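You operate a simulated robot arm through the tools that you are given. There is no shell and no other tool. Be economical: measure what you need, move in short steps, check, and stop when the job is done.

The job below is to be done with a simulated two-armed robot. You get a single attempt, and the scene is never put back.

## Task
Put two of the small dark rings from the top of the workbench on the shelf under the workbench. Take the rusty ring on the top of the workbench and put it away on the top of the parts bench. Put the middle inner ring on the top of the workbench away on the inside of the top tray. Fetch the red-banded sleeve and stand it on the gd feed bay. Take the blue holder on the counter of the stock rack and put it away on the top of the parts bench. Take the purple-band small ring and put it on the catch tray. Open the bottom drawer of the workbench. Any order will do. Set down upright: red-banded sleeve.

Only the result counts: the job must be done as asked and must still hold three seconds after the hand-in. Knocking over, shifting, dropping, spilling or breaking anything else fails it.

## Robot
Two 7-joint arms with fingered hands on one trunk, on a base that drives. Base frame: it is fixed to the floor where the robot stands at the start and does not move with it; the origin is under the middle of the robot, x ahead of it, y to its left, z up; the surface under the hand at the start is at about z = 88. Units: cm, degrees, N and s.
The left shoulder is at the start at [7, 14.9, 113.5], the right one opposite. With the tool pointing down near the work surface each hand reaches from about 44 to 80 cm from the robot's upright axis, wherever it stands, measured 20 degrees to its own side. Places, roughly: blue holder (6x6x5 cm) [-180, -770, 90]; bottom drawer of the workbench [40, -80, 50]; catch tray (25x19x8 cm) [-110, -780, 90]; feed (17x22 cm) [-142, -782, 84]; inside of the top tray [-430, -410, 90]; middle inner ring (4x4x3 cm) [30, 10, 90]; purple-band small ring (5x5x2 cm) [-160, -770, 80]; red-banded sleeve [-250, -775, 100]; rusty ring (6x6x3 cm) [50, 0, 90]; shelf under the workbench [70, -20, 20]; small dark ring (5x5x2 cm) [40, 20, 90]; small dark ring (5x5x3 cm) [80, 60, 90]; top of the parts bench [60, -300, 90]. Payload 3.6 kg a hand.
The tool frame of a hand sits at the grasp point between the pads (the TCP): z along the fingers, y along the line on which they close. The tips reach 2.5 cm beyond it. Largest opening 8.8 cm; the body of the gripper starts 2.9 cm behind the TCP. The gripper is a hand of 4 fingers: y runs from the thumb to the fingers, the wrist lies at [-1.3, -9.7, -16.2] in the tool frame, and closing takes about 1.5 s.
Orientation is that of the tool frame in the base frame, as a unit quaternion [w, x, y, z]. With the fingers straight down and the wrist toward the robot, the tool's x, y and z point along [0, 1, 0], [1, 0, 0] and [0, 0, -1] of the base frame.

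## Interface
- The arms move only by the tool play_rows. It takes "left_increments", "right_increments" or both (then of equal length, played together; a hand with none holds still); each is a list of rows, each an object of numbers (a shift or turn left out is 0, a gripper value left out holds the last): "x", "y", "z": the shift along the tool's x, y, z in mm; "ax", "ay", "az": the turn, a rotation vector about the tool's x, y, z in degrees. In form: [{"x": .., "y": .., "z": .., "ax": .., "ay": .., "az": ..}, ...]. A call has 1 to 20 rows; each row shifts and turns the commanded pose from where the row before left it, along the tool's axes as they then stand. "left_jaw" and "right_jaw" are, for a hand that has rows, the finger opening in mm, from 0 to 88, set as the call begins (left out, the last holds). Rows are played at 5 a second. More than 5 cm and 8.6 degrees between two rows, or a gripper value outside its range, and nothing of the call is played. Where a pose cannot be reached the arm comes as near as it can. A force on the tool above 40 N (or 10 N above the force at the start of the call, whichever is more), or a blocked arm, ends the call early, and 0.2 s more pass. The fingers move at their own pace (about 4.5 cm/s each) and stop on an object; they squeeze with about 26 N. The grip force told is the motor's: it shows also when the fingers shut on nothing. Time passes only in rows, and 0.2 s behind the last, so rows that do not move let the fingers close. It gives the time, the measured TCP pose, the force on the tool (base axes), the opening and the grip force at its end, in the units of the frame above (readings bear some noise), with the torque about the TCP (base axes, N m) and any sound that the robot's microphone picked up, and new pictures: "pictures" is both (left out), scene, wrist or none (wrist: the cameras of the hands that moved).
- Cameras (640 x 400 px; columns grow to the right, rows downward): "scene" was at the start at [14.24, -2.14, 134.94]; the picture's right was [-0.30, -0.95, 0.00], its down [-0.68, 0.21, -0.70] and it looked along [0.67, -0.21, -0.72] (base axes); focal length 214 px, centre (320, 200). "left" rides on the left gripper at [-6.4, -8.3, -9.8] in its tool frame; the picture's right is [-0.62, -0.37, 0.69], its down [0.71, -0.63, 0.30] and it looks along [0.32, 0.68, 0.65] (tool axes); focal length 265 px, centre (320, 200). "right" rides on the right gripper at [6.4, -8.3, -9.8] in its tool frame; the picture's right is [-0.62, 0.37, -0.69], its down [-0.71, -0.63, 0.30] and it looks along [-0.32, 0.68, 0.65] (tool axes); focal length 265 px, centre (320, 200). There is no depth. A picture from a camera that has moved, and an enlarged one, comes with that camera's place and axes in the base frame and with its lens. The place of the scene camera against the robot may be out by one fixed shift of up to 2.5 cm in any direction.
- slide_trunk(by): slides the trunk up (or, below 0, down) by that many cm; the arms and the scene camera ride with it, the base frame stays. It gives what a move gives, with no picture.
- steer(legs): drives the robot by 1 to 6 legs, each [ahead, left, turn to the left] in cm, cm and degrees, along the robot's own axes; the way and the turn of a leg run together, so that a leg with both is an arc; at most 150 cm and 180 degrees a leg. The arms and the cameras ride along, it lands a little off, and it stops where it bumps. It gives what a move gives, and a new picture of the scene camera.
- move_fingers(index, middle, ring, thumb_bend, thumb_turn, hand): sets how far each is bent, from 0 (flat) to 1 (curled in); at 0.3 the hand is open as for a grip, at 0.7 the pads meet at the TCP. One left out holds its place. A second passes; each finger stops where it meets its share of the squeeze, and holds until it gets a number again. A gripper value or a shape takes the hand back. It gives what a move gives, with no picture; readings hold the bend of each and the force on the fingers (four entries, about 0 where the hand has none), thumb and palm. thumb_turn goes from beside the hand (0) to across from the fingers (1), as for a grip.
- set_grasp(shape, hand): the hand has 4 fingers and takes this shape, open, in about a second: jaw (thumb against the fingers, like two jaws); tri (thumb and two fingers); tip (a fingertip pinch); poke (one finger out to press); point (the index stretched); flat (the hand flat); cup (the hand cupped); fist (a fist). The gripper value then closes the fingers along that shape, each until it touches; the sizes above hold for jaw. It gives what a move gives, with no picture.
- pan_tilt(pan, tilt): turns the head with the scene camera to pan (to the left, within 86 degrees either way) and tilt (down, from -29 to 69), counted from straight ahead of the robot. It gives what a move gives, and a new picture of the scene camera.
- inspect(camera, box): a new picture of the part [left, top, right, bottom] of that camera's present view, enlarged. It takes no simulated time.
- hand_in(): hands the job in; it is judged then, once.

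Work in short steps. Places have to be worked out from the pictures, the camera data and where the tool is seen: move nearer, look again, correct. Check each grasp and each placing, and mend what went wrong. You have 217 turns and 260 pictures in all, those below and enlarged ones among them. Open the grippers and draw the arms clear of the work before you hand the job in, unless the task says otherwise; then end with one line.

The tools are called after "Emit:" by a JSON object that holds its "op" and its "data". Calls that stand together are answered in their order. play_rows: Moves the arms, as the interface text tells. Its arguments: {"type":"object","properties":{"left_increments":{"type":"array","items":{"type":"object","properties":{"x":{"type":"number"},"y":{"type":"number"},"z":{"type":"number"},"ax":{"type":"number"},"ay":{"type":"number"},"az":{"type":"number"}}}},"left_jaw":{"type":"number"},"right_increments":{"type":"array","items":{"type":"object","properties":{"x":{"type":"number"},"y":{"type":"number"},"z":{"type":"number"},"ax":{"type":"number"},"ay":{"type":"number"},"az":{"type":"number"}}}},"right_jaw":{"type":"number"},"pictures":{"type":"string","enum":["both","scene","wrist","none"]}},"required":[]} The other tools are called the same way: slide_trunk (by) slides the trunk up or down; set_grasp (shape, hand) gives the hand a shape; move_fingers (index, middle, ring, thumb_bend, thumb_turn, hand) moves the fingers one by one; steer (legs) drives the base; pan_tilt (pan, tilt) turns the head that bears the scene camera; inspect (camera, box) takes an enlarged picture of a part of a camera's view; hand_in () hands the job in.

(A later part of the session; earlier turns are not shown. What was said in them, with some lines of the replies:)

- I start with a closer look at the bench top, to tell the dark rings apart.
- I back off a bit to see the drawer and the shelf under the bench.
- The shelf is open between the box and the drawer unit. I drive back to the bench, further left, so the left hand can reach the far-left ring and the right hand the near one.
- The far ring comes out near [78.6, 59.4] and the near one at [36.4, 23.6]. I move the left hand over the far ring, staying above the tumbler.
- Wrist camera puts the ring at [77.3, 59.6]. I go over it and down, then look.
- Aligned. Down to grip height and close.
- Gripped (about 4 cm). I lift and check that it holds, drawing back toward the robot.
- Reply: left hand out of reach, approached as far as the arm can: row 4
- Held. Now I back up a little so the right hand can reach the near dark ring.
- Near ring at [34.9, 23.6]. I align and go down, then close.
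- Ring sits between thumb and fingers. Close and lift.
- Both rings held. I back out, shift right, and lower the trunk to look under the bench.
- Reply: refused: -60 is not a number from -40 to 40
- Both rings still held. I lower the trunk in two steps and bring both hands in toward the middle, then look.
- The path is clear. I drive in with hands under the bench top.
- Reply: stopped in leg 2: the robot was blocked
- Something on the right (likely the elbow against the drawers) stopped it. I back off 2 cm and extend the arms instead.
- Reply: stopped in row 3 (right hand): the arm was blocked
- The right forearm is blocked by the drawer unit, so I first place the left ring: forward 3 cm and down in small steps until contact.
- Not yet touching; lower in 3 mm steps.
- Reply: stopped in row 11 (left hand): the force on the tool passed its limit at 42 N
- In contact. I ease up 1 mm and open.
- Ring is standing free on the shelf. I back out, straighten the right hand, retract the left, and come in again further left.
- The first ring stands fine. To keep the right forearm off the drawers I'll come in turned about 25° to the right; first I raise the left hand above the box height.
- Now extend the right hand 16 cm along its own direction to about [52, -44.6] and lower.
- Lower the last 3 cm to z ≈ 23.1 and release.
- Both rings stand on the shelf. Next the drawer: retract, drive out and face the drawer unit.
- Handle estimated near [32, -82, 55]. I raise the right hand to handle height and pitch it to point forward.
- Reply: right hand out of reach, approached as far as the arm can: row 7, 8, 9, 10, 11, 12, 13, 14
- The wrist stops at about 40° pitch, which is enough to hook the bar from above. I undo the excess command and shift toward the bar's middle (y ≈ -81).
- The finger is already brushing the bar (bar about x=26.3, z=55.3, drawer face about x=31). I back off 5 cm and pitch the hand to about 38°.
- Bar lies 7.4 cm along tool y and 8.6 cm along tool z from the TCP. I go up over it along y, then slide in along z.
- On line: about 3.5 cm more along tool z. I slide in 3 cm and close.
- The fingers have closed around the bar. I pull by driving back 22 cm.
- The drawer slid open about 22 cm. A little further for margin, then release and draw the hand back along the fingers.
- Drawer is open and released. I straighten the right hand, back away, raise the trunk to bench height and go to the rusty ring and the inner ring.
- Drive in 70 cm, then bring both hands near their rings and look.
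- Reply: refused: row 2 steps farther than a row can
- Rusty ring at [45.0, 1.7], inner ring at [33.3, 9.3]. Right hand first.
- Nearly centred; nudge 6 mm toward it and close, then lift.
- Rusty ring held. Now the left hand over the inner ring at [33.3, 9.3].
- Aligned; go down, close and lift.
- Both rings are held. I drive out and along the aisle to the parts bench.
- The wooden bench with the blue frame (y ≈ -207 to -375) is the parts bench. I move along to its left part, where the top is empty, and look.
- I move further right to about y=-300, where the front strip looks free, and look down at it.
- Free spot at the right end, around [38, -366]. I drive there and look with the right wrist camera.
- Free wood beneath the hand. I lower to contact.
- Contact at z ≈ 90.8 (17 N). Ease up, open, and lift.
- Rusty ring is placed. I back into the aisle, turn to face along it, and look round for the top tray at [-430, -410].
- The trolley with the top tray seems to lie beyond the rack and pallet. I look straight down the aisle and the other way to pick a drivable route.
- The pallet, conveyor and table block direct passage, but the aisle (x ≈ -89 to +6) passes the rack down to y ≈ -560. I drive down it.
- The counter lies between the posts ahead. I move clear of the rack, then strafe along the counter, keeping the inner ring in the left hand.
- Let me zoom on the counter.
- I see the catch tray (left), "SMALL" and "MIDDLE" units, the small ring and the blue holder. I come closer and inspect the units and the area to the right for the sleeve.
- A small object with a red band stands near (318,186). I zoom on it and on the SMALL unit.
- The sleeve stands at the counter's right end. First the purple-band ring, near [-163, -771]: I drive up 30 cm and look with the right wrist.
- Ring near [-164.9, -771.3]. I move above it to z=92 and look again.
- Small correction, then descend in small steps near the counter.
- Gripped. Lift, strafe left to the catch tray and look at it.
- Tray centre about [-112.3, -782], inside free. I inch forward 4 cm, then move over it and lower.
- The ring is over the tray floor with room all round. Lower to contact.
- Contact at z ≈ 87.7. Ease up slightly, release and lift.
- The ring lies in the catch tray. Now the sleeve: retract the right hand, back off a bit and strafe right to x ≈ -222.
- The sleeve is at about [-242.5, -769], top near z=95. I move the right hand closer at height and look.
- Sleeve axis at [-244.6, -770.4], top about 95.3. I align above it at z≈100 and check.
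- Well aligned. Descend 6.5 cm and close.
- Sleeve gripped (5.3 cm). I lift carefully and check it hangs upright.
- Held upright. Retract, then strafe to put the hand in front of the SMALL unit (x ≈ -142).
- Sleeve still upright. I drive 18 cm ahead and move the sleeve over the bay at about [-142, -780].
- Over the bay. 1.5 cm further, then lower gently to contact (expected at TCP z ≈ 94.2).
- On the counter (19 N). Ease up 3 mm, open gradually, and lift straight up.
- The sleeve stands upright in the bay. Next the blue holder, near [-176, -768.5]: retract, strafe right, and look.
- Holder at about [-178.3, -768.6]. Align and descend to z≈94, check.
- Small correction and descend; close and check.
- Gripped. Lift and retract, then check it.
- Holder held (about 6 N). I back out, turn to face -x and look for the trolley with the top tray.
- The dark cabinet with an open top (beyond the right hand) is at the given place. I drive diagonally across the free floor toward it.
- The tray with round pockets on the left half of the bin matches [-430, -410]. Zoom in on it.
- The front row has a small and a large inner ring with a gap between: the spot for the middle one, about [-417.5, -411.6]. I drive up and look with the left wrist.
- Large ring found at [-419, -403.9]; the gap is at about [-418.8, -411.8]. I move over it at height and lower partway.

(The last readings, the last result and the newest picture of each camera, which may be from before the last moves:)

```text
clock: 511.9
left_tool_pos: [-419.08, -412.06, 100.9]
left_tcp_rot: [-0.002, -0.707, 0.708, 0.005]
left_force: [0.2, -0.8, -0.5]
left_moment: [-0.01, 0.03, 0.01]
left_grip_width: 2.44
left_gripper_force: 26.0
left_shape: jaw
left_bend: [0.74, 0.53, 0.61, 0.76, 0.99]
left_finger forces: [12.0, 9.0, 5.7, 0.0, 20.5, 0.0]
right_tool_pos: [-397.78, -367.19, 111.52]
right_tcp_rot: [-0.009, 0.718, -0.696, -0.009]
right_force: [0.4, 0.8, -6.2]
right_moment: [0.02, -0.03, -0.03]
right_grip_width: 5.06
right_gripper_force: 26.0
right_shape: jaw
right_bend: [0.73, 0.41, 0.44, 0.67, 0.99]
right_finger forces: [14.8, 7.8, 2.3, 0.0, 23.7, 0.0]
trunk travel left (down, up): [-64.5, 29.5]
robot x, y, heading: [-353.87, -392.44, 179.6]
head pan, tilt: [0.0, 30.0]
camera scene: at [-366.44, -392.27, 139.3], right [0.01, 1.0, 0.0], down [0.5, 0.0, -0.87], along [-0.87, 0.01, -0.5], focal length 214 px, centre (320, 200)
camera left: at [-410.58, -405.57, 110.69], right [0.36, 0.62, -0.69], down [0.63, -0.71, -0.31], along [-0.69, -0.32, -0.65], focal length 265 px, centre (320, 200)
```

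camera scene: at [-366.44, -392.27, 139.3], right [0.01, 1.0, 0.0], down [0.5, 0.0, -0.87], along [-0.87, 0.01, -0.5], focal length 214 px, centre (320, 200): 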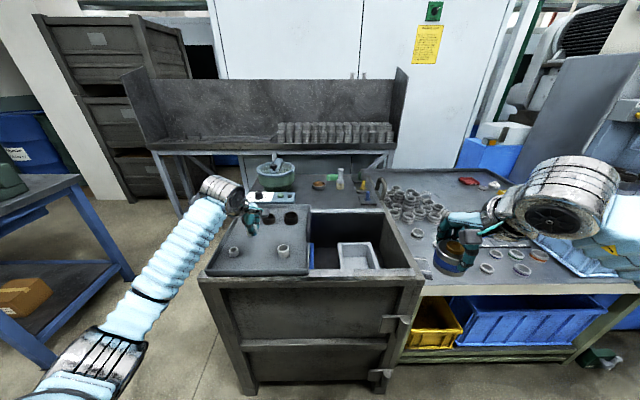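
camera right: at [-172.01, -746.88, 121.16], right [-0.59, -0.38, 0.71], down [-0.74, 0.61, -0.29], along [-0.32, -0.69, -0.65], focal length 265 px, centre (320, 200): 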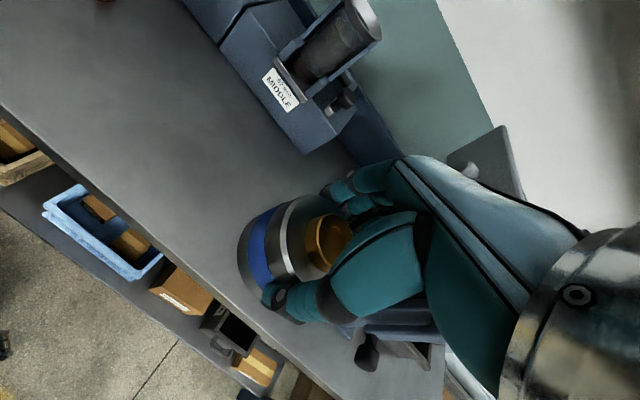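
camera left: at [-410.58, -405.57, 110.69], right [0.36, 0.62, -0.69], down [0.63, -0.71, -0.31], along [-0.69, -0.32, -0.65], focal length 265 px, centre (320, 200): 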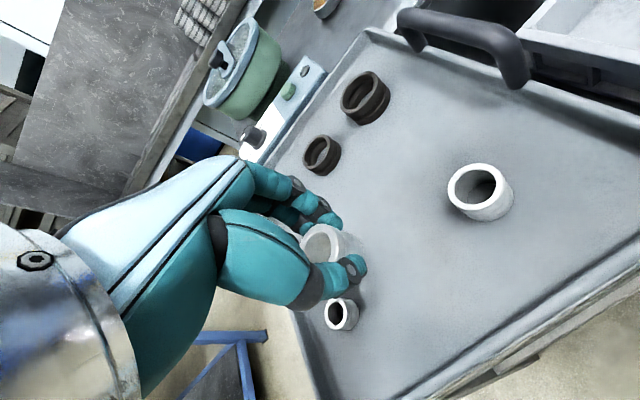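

Centred in the gap (neighbours at y=-404.1 and -419.9). Lower in small steps to contact.

Emit:
{"op": "play_rows", "data": {"left_increments": [{"z": 25}, {"z": 20}, {"z": 10}, {"z": 5}, {"z": 4}, {"z": 4}, {"z": 3}, {"z": 3}, {"z": 3}, {"z": 3}, {"z": 3}, {"z": 3}, {"z": 3}, {"z": 3}, {"z": 3}], "pictures": "none"}}

```text
clock: 515.1
left_tool_pos: [-419.08, -411.74, 91.54]
left_tcp_rot: [-0.002, -0.707, 0.707, 0.005]
left_force: [0.5, -0.3, 0.3]
left_moment: [0.03, 0.03, 0.0]
left_grip_width: 2.43
left_gripper_force: 26.0
left_shape: jaw
left_bend: [0.74, 0.53, 0.61, 0.77, 0.99]
left_finger forces: [11.8, 9.0, 5.8, 0.0, 20.5, 0.0]
right_tool_pos: [-397.76, -367.15, 111.47]
right_tcp_rot: [-0.009, 0.718, -0.696, -0.01]
right_force: [0.1, 0.2, -7.6]
right_moment: [-0.01, 0.0, 0.02]
right_grip_width: 5.06
right_gripper_force: 26.2
right_shape: jaw
right_bend: [0.73, 0.41, 0.44, 0.67, 0.99]
right_finger forces: [14.7, 7.9, 2.2, 0.0, 23.8, 0.0]
trunk travel left (down, up): [-64.5, 29.5]
robot x, y, heading: [-353.81, -392.58, 179.6]
head pan, tilt: [0.0, 30.0]
```

Emit:
{"op": "play_rows", "data": {"left_increments": [{"z": 3}, {"z": 3}, {"z": 3}, {"z": 3}, {"z": 3}, {"z": 3}], "pictures": "wrist"}}

```text
clock: 516.5
left_tool_pos: [-419.08, -411.66, 90.7]
left_tcp_rot: [-0.008, -0.707, 0.707, 0.011]
left_force: [-2.0, -1.3, 27.2]
left_moment: [-0.15, 0.2, -0.02]
left_grip_width: 2.59
left_gripper_force: 25.4
left_shape: jaw
left_bend: [0.74, 0.53, 0.72, 0.77, 0.99]
left_finger forces: [14.4, 11.5, 8.3, 0.1, 24.6, 0.0]
right_tool_pos: [-397.37, -367.18, 111.62]
right_tcp_rot: [-0.006, 0.717, -0.697, -0.011]
right_force: [0.1, 1.1, -6.9]
right_moment: [-0.03, 0.01, 0.02]
right_grip_width: 5.06
right_gripper_force: 26.1
right_shape: jaw
right_bend: [0.73, 0.41, 0.44, 0.67, 0.99]
right_finger forces: [14.8, 7.9, 2.2, 0.0, 23.7, 0.0]
trunk travel left (down, up): [-64.5, 29.5]
robot x, y, heading: [-353.82, -392.99, 179.6]
head pan, tilt: [0.0, 30.0]
camera left: at [-410.45, -405.25, 100.3], right [0.35, 0.62, -0.7], down [0.62, -0.71, -0.32], along [-0.7, -0.32, -0.64], focal length 265 px, centre (320, 200)
```

left: 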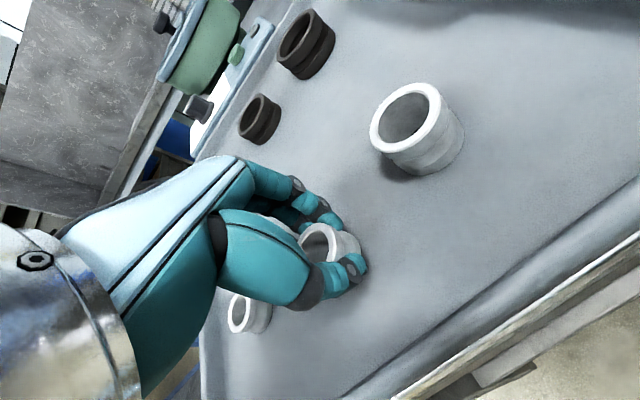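

Contact. Ease up 5 mm, open to 70 mm and lift.

Emit:
{"op": "play_rows", "data": {"left_increments": [{"z": -3}, {"z": -2}, {}], "pictures": "none"}}

Emit:
{"op": "play_rows", "data": {"left_increments": [{}, {}, {}, {}, {}], "left_jaw": 75, "pictures": "none"}}

Emit:
{"op": "play_rows", "data": {"left_increments": [{"z": -20}, {"z": -40}, {"z": -45}, {"z": -45}, {"z": -45}, {"y": -45}, {"y": -45}, {"y": -45}, {"y": -45}, {}], "pictures": "both"}}

```text
clock: 517.4
left_tool_pos: [-419.05, -411.61, 90.64]
left_tcp_rot: [-0.006, -0.707, 0.707, 0.008]
left_force: [-5.1, 0.0, 20.3]
left_moment: [-0.08, 0.28, -0.07]
left_grip_width: 2.63
left_gripper_force: 25.7
left_shape: jaw
left_bend: [0.74, 0.52, 0.72, 0.77, 0.99]
left_finger forces: [15.1, 11.7, 7.3, 0.0, 22.4, 0.0]
right_tool_pos: [-397.56, -367.03, 111.54]
right_tcp_rot: [-0.008, 0.717, -0.697, -0.009]
right_force: [0.5, -0.4, -6.7]
right_moment: [0.0, 0.0, -0.01]
right_grip_width: 5.05
right_gripper_force: 26.2
right_shape: jaw
right_bend: [0.73, 0.41, 0.44, 0.67, 0.99]
right_finger forces: [14.9, 7.9, 2.3, 0.0, 23.7, 0.0]
trunk travel left (down, up): [-64.5, 29.5]
robot x, y, heading: [-353.75, -392.75, 179.7]
head pan, tilt: [0.0, 30.0]
```

```text
clock: 518.5
left_tool_pos: [-418.99, -411.72, 90.32]
left_tcp_rot: [0.003, 0.707, -0.707, -0.004]
left_force: [-0.3, 0.2, 7.6]
left_moment: [-0.03, 0.21, 0.0]
left_grip_width: 7.39
left_gripper_force: 0.1
left_shape: jaw
left_bend: [0.28, 0.32, 0.31, 0.44, 0.98]
left_finger forces: [0.1, 6.4, 0.0, 0.1, 1.6, 0.0]
right_tool_pos: [-397.69, -367.19, 111.51]
right_tcp_rot: [-0.008, 0.717, -0.697, -0.01]
right_force: [0.1, -0.6, -6.0]
right_moment: [-0.03, -0.01, 0.02]
right_grip_width: 5.07
right_gripper_force: 25.6
right_shape: jaw
right_bend: [0.73, 0.41, 0.44, 0.67, 0.99]
right_finger forces: [14.7, 7.8, 2.4, 0.0, 23.7, 0.0]
trunk travel left (down, up): [-64.5, 29.5]
robot x, y, heading: [-353.58, -392.5, 179.7]
head pan, tilt: [0.0, 30.0]
```

```text
clock: 520.8
left_tool_pos: [-400.95, -411.63, 109.65]
left_tcp_rot: [-0.003, -0.707, 0.708, 0.004]
left_force: [-0.2, 0.5, -0.4]
left_moment: [-0.03, 0.03, -0.03]
left_grip_width: 7.48
left_gripper_force: 0.1
left_shape: jaw
left_bend: [0.28, 0.33, 0.31, 0.43, 0.98]
left_finger forces: [0.0, 0.0, 0.0, 0.0, 0.0, 0.0]
right_tool_pos: [-397.87, -366.98, 111.42]
right_tcp_rot: [-0.01, 0.717, -0.697, -0.008]
right_force: [-0.5, 0.5, -6.2]
right_moment: [-0.05, -0.03, 0.01]
right_grip_width: 5.04
right_gripper_force: 26.4
right_shape: jaw
right_bend: [0.73, 0.41, 0.44, 0.67, 0.99]
right_finger forces: [14.9, 8.0, 2.3, 0.0, 23.6, 0.0]
trunk travel left (down, up): [-64.5, 29.5]
robot x, y, heading: [-353.78, -392.88, 179.3]
head pan, tilt: [0.0, 30.0]
camera scene: at [-366.65, -392.0, 139.27], right [0.01, 1.0, 0.0], down [0.5, -0.01, -0.86], along [-0.86, 0.0, -0.5], focal length 214 px, centre (320, 200)
camera left: at [-392.48, -405.24, 119.46], right [0.36, 0.62, -0.69], down [0.63, -0.71, -0.31], along [-0.69, -0.32, -0.65], focal length 265 px, centre (320, 200)
```

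scene: 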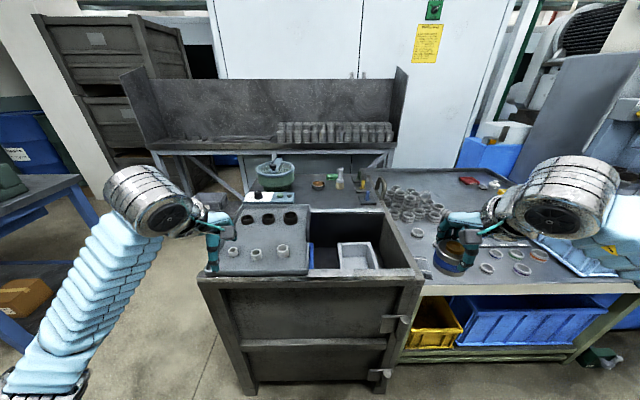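
left: 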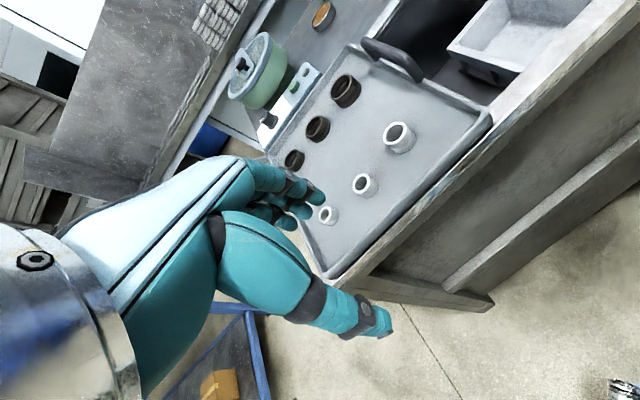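

The three inner rings now stand in a row in the tray. Now the holder goes back to the parts bench: I retrace the route to the aisle.

Emit:
{"op": "steer", "data": {"legs": [[-42, 0, 0.5], [-50, 95, 0], [-55, 105, 0], [-80, 32, 0]]}}

Emit:
{"op": "steer", "data": {"legs": [[-92, 0, 0], [0, 0, -90]]}}

```text
clock: 561.6
left_tool_pos: [-178.58, -643.64, 109.74]
left_tcp_rot: [-0.002, -0.699, 0.715, 0.004]
left_force: [0.6, -0.3, 0.2]
left_moment: [-0.01, -0.01, -0.02]
left_grip_width: 7.5
left_gripper_force: 0.1
left_shape: jaw
left_bend: [0.28, 0.33, 0.31, 0.43, 0.98]
left_finger forces: [0.0, 0.0, 0.1, 0.0, 0.1, 0.0]
right_tool_pos: [-174.32, -599.04, 111.47]
right_tcp_rot: [-0.009, 0.709, -0.705, -0.01]
right_force: [-0.5, -0.1, -6.9]
right_moment: [-0.06, 0.0, 0.01]
right_grip_width: 5.05
right_gripper_force: 25.9
right_shape: jaw
right_bend: [0.73, 0.41, 0.44, 0.67, 0.99]
right_finger forces: [15.1, 8.0, 2.3, 0.1, 23.9, 0.0]
trunk travel left (down, up): [-64.5, 29.5]
robot x, y, heading: [-130.9, -625.68, 178.2]
head pan, tilt: [0.0, 30.0]
camera scene: at [-143.61, -624.87, 139.29], right [0.03, 1.0, 0.0], down [0.5, -0.02, -0.87], along [-0.87, 0.03, -0.5], focal length 214 px, centre (320, 200)
```

scene: 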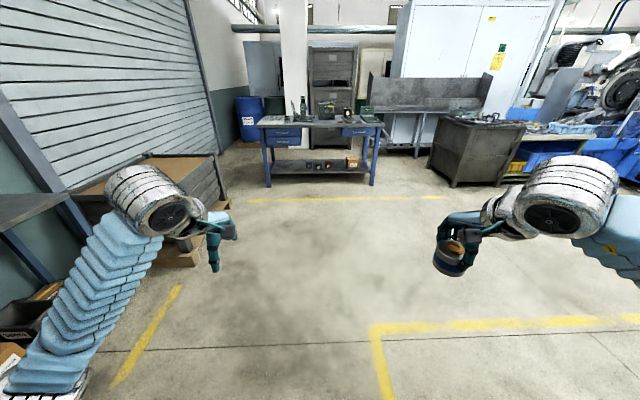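

```text
clock: 583.6
left_tool_pos: [-57.78, -580.67, 109.8]
left_tcp_rot: [0.001, 0.0, 1.0, 0.006]
left_force: [0.0, -0.6, -0.3]
left_moment: [-0.01, -0.01, -0.01]
left_grip_width: 7.49
left_gripper_force: 0.0
left_shape: jaw
left_bend: [0.28, 0.33, 0.31, 0.43, 0.98]
left_finger forces: [0.1, 0.0, 0.0, 0.0, 0.0, 0.0]
right_tool_pos: [-12.98, -583.66, 111.63]
right_tcp_rot: [0.013, -0.014, 1.0, 0.0]
right_force: [0.3, -0.3, -7.5]
right_moment: [-0.04, -0.03, -0.01]
right_grip_width: 5.04
right_gripper_force: 26.2
right_shape: jaw
right_bend: [0.73, 0.41, 0.44, 0.67, 0.99]
right_finger forces: [14.9, 8.1, 2.3, 0.0, 23.8, 0.0]
trunk travel left (down, up): [-64.5, 29.5]
robot x, y, heading: [-38.53, -627.79, 90.0]
head pan, tilt: [0.0, 30.0]
camera scene: at [-36.79, -613.32, 139.3], right [1.0, -0.01, 0.0], down [0.0, -0.5, -0.87], along [0.0, 0.87, -0.5], focal length 214 px, centre (320, 200)
```

scene: 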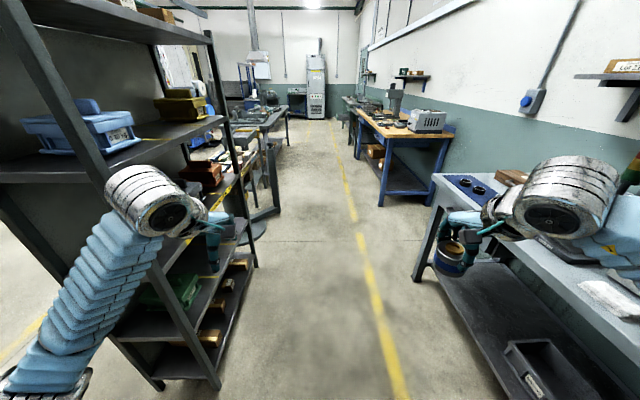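

I shift slightly right to clear the rack and drive up the aisle to the parts bench.

Emit:
{"op": "steer", "data": {"legs": [[0, -8, 0], [140, 0, 0], [133, 0, 0]]}}

```text
clock: 619.9
left_tool_pos: [-49.8, -305.22, 109.76]
left_tcp_rot: [0.002, -0.008, 1.0, 0.005]
left_force: [-0.1, -0.2, -1.0]
left_moment: [0.01, 0.02, 0.0]
left_grip_width: 7.47
left_gripper_force: 0.0
left_shape: jaw
left_bend: [0.28, 0.33, 0.31, 0.43, 0.98]
left_finger forces: [0.1, 0.0, 0.1, 0.0, 0.0, 0.0]
right_tool_pos: [-4.96, -307.55, 111.5]
right_tcp_rot: [0.013, -0.022, 1.0, 0.0]
right_force: [0.0, -0.4, -6.4]
right_moment: [0.01, 0.03, 0.03]
right_grip_width: 5.08
right_gripper_force: 26.3
right_shape: jaw
right_bend: [0.73, 0.41, 0.44, 0.67, 0.99]
right_finger forces: [14.9, 8.1, 2.3, 0.0, 23.9, 0.0]
trunk travel left (down, up): [-64.5, 29.5]
robot x, y, heading: [-29.69, -351.72, 90.5]
head pan, tilt: [0.0, 30.0]
camera scene: at [-28.37, -337.53, 139.31], right [1.0, 0.01, 0.0], down [0.0, -0.5, -0.87], along [-0.01, 0.87, -0.5], focal length 214 px, centre (320, 200)
```

scene: 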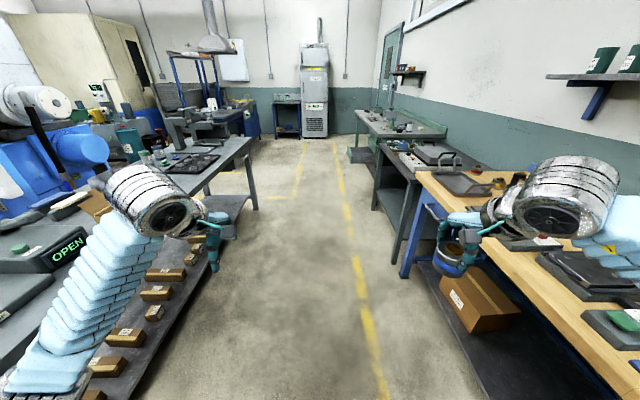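

Turn right to face the bench, then look.

Emit:
{"op": "steer", "data": {"legs": [[0, 0, -90.5], [11, -3, 0]]}}

Emit:
{"op": "play_rows", "data": {"right_increments": [{"y": 45}, {"y": 45}, {"y": 40}, {}], "pictures": "both"}}

```text
clock: 631.8
left_tool_pos: [27.52, -334.07, 109.76]
left_tcp_rot: [0.004, 0.697, 0.717, 0.004]
left_force: [0.6, -1.0, -0.4]
left_moment: [-0.01, 0.01, -0.03]
left_grip_width: 7.48
left_gripper_force: 0.1
left_shape: jaw
left_bend: [0.28, 0.33, 0.31, 0.43, 0.98]
left_finger forces: [0.1, 0.0, 0.0, 0.0, 0.1, 0.1]
right_tool_pos: [25.79, -379.07, 111.43]
right_tcp_rot: [0.01, 0.687, 0.727, -0.01]
right_force: [0.3, 0.7, -7.0]
right_moment: [0.04, -0.01, 0.01]
right_grip_width: 5.07
right_gripper_force: 26.1
right_shape: jaw
right_bend: [0.73, 0.41, 0.44, 0.67, 0.99]
right_finger forces: [15.0, 8.1, 2.3, 0.1, 23.9, 0.1]
trunk travel left (down, up): [-64.5, 29.5]
robot x, y, heading: [-18.83, -354.44, 1.1]
head pan, tilt: [0.0, 30.0]
camera scene: at [-3.13, -354.26, 139.31], right [0.02, -1.0, 0.0], down [-0.5, -0.01, -0.87], along [0.87, 0.02, -0.5], focal length 214 px, centre (320, 200)
```

scene: 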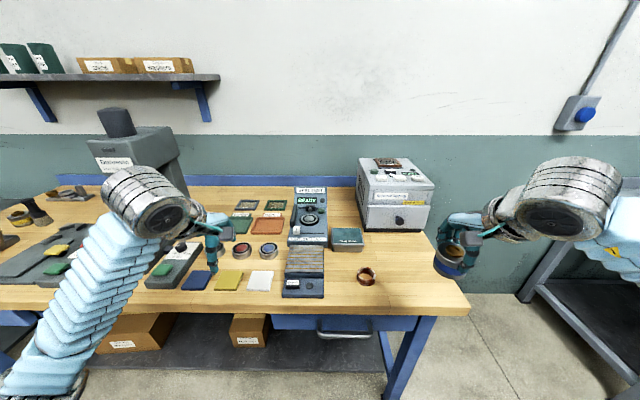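

```text
clock: 632.8
left_tool_pos: [27.54, -334.05, 109.77]
left_tcp_rot: [0.005, 0.697, 0.717, 0.003]
left_force: [1.0, 0.0, 0.1]
left_moment: [-0.03, 0.0, 0.0]
left_grip_width: 7.49
left_gripper_force: 0.1
left_shape: jaw
left_bend: [0.28, 0.33, 0.31, 0.43, 0.98]
left_finger forces: [0.0, 0.0, 0.0, 0.0, 0.0, 0.1]
right_tool_pos: [38.94, -378.25, 111.4]
right_tcp_rot: [0.01, 0.687, 0.726, -0.01]
right_force: [0.8, -0.5, -6.4]
right_moment: [0.02, 0.01, 0.01]
right_grip_width: 5.05
right_gripper_force: 25.7
right_shape: jaw
right_bend: [0.73, 0.41, 0.44, 0.67, 0.99]
right_finger forces: [14.9, 8.3, 2.3, 0.1, 24.1, 0.0]
trunk travel left (down, up): [-64.5, 29.5]
robot x, y, heading: [-18.71, -355.01, 1.1]
head pan, tilt: [0.0, 30.0]
camera scene: at [-3.03, -354.15, 139.29], right [0.02, -1.0, 0.0], down [-0.5, -0.01, -0.87], along [0.87, 0.02, -0.5], focal length 214 px, centre (320, 200)
camera right: at [30.02, -371.91, 121.04], right [0.4, -0.58, 0.71], down [-0.59, -0.76, -0.28], along [0.7, -0.3, -0.65], focal length 265 px, centre (320, 200)
```

scene: 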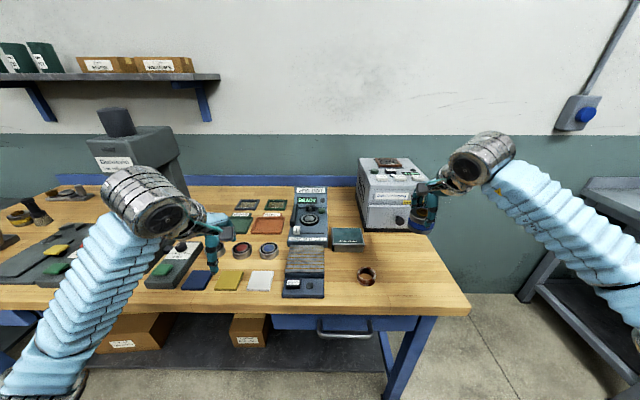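
right: 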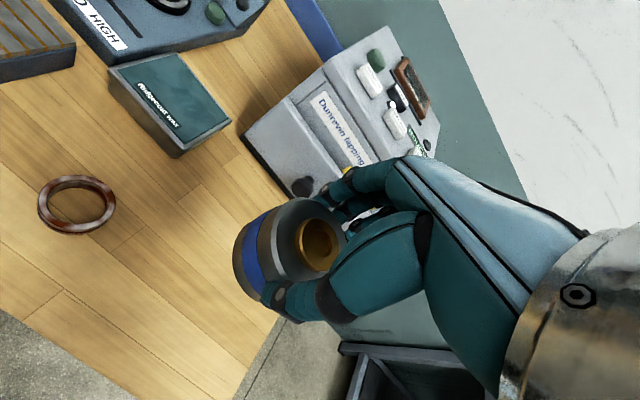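

Free wood under the holder, well away from ring, edge and machine. Lower to contact (expected near z=92.4).

Emit:
{"op": "play_rows", "data": {"right_increments": [{"z": 45}, {"z": 45}, {"z": 45}, {"z": 30}, {"z": 10}, {"z": 4}, {"z": 3}, {"z": 3}, {"z": 3}, {"z": 3}, {"z": 2}, {"z": 2}, {"z": 2}], "pictures": "none"}}

```text
clock: 635.6
left_tool_pos: [27.01, -333.89, 109.81]
left_tcp_rot: [0.008, 0.697, 0.717, 0.004]
left_force: [-0.3, 0.0, 0.0]
left_moment: [-0.01, 0.04, 0.0]
left_grip_width: 7.49
left_gripper_force: 0.1
left_shape: jaw
left_bend: [0.28, 0.33, 0.31, 0.43, 0.98]
left_finger forces: [0.0, 0.0, 0.0, 0.1, 0.0, 0.1]
right_tool_pos: [38.5, -378.6, 92.91]
right_tcp_rot: [0.017, 0.688, 0.726, -0.001]
right_force: [2.1, -5.2, 37.9]
right_moment: [-0.13, -0.11, -0.13]
right_grip_width: 5.06
right_gripper_force: 26.3
right_shape: jaw
right_bend: [0.74, 0.4, 0.43, 0.67, 1.0]
right_finger forces: [15.5, 9.9, 5.1, 0.1, 27.2, 0.0]
trunk travel left (down, up): [-64.5, 29.5]
robot x, y, heading: [-18.78, -354.6, 1.4]
head pan, tilt: [0.0, 30.0]
```

Contact. Ease up until the load is light, then open and lift.

Emit:
{"op": "play_rows", "data": {"right_increments": [{"z": -3}, {"z": -3}, {}], "pictures": "none"}}

Emit:
{"op": "play_rows", "data": {"right_increments": [{}, {}, {}, {}, {}], "right_jaw": 88, "pictures": "none"}}

Emit:
{"op": "play_rows", "data": {"right_increments": [{"z": -15}, {"z": -30}, {"z": -45}, {"z": -45}, {"z": -45}, {}], "pictures": "both"}}

```text
clock: 636.4
left_tool_pos: [27.18, -334.0, 109.7]
left_tcp_rot: [0.006, 0.697, 0.717, 0.004]
left_force: [0.4, 0.1, 0.5]
left_moment: [0.02, 0.03, 0.03]
left_grip_width: 7.5
left_gripper_force: 0.0
left_shape: jaw
left_bend: [0.28, 0.33, 0.31, 0.43, 0.98]
left_finger forces: [0.1, 0.1, 0.2, 0.1, 0.0, 0.1]
right_tool_pos: [38.61, -378.62, 93.14]
right_tcp_rot: [0.014, 0.688, 0.726, -0.005]
right_force: [2.6, -4.9, 27.6]
right_moment: [-0.07, -0.21, -0.08]
right_grip_width: 5.05
right_gripper_force: 25.7
right_shape: jaw
right_bend: [0.74, 0.4, 0.43, 0.68, 1.0]
right_finger forces: [15.9, 10.2, 5.2, 0.0, 25.7, 0.0]
trunk travel left (down, up): [-64.5, 29.5]
robot x, y, heading: [-18.77, -355.0, 0.7]
head pan, tilt: [0.0, 30.0]
```

```text
clock: 637.6
left_tool_pos: [27.39, -334.11, 109.82]
left_tcp_rot: [0.006, 0.697, 0.717, 0.003]
left_force: [-0.4, 0.8, 0.4]
left_moment: [0.0, 0.02, -0.02]
left_grip_width: 7.51
left_gripper_force: 0.0
left_shape: jaw
left_bend: [0.28, 0.33, 0.31, 0.43, 0.98]
left_finger forces: [0.0, 0.0, 0.1, 0.1, 0.0, 0.0]
right_tool_pos: [38.47, -378.7, 92.39]
right_tcp_rot: [0.011, 0.687, 0.726, -0.01]
right_force: [0.1, 0.9, -0.7]
right_moment: [0.02, -0.02, 0.01]
right_grip_width: 8.72
right_gripper_force: 0.1
right_shape: jaw
right_bend: [0.3, 0.3, 0.3, 0.3, 0.98]
right_finger forces: [0.0, 0.1, 0.0, 0.1, 0.0, 0.1]
trunk travel left (down, up): [-64.5, 29.5]
robot x, y, heading: [-18.92, -355.01, 1.2]
head pan, tilt: [0.0, 30.0]
```

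```text
clock: 639.0
left_tool_pos: [27.56, -334.06, 109.81]
left_tcp_rot: [0.005, 0.698, 0.716, 0.003]
left_force: [0.1, 0.5, -0.4]
left_moment: [-0.04, 0.0, 0.03]
left_grip_width: 7.5
left_gripper_force: 0.1
left_shape: jaw
left_bend: [0.28, 0.33, 0.31, 0.43, 0.98]
left_finger forces: [0.0, 0.1, 0.1, 0.1, 0.0, 0.0]
right_tool_pos: [38.65, -378.18, 110.42]
right_tcp_rot: [0.009, 0.687, 0.727, -0.009]
right_force: [-0.1, -0.7, -0.3]
right_moment: [-0.04, -0.02, 0.04]
right_grip_width: 8.76
right_gripper_force: 0.2
right_shape: jaw
right_bend: [0.3, 0.3, 0.3, 0.3, 0.98]
right_finger forces: [0.0, 0.0, 0.0, 0.0, 0.0, 0.0]
trunk travel left (down, up): [-64.5, 29.5]
robot x, y, heading: [-18.86, -354.64, 1.2]
head pan, tilt: [0.0, 30.0]
camera scene: at [-3.13, -354.19, 139.31], right [0.02, -1.0, 0.0], down [-0.5, -0.01, -0.87], along [0.87, 0.02, -0.5], focal length 214 px, centre (320, 200)
camera right: at [29.67, -371.78, 120.14], right [0.4, -0.58, 0.71], down [-0.59, -0.76, -0.29], along [0.7, -0.3, -0.65], focal length 265 px, centre (320, 200)
```

scene: 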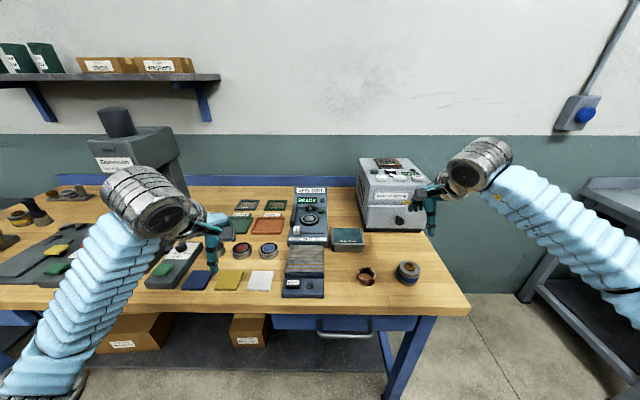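
right: 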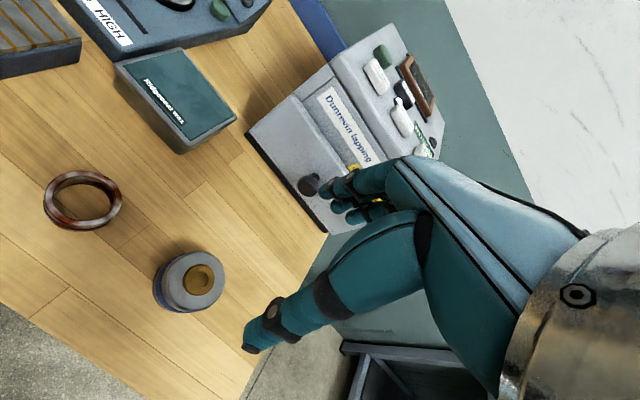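

The holder and the rusty ring both stand on the parts bench. I open the left hand fully, back away from the bench, and hand in.

Emit:
{"op": "steer", "data": {"legs": [[-40, 0, 0]]}}

Emit:
{"op": "play_rows", "data": {"left_increments": [{}, {}, {}], "left_jaw": 88, "pictures": "none"}}

Emit:
{"op": "hand_in", "data": {}}

```text
clock: 644.8
left_tool_pos: [-13.44, -334.92, 109.71]
left_tcp_rot: [0.006, 0.7, 0.714, 0.002]
left_force: [-0.2, -0.5, 0.9]
left_moment: [-0.03, -0.05, 0.0]
left_grip_width: 7.52
left_gripper_force: 0.0
left_shape: jaw
left_bend: [0.28, 0.33, 0.31, 0.43, 0.98]
left_finger forces: [0.1, 0.0, 0.0, 0.1, 0.1, 0.0]
right_tool_pos: [-2.75, -378.92, 110.58]
right_tcp_rot: [0.011, 0.689, 0.724, -0.009]
right_force: [1.1, 0.4, -0.1]
right_moment: [-0.02, -0.01, 0.02]
right_grip_width: 8.75
right_gripper_force: 0.1
right_shape: jaw
right_bend: [0.3, 0.3, 0.3, 0.3, 0.98]
right_finger forces: [0.1, 0.1, 0.0, 0.0, 0.0, 0.1]
trunk travel left (down, up): [-64.5, 29.5]
robot x, y, heading: [-60.06, -355.25, 0.8]
head pan, tilt: [0.0, 30.0]
camera scene: at [-44.45, -354.76, 139.31], right [0.01, -1.0, 0.0], down [-0.5, -0.01, -0.87], along [0.87, 0.01, -0.5], focal length 214 px, centre (320, 200)
```

scene: 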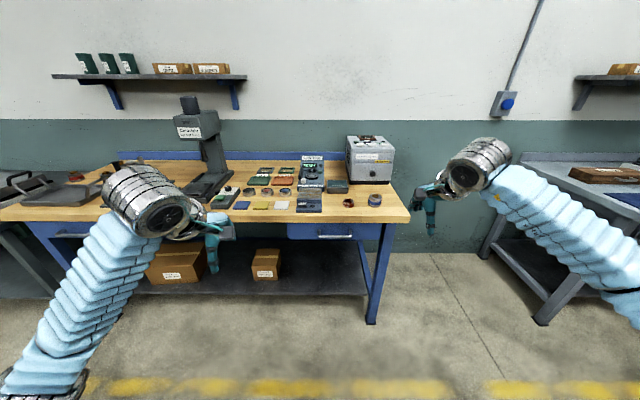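

```text
clock: 645.6
left_tool_pos: [-13.3, -335.06, 109.69]
left_tcp_rot: [0.005, 0.701, 0.713, 0.002]
left_force: [-0.4, -0.5, 0.2]
left_moment: [-0.01, 0.02, 0.01]
left_grip_width: 8.75
left_gripper_force: 0.1
left_shape: jaw
left_bend: [0.3, 0.3, 0.3, 0.3, 0.98]
left_finger forces: [0.0, 0.0, 0.0, 0.0, 0.1, 0.1]
right_tool_pos: [-2.73, -379.07, 110.42]
right_tcp_rot: [0.009, 0.689, 0.725, -0.009]
right_force: [-0.3, 0.4, 0.4]
right_moment: [0.01, 0.02, -0.02]
right_grip_width: 8.78
right_gripper_force: 0.1
right_shape: jaw
right_bend: [0.3, 0.3, 0.3, 0.3, 0.98]
right_finger forces: [0.0, 0.0, 0.0, 0.0, 0.0, 0.0]
trunk travel left (down, up): [-64.5, 29.5]
robot x, y, heading: [-59.91, -355.47, 1.0]
head pan, tilt: [0.0, 30.0]
```

```text
The job is handed in.
```

All seven parts of the job are done and handed in. One judgement: no bay was marked, so I stood the red-banded sleeve upright at the listed feed position, on the counter in front of the unit labelled SMALL.
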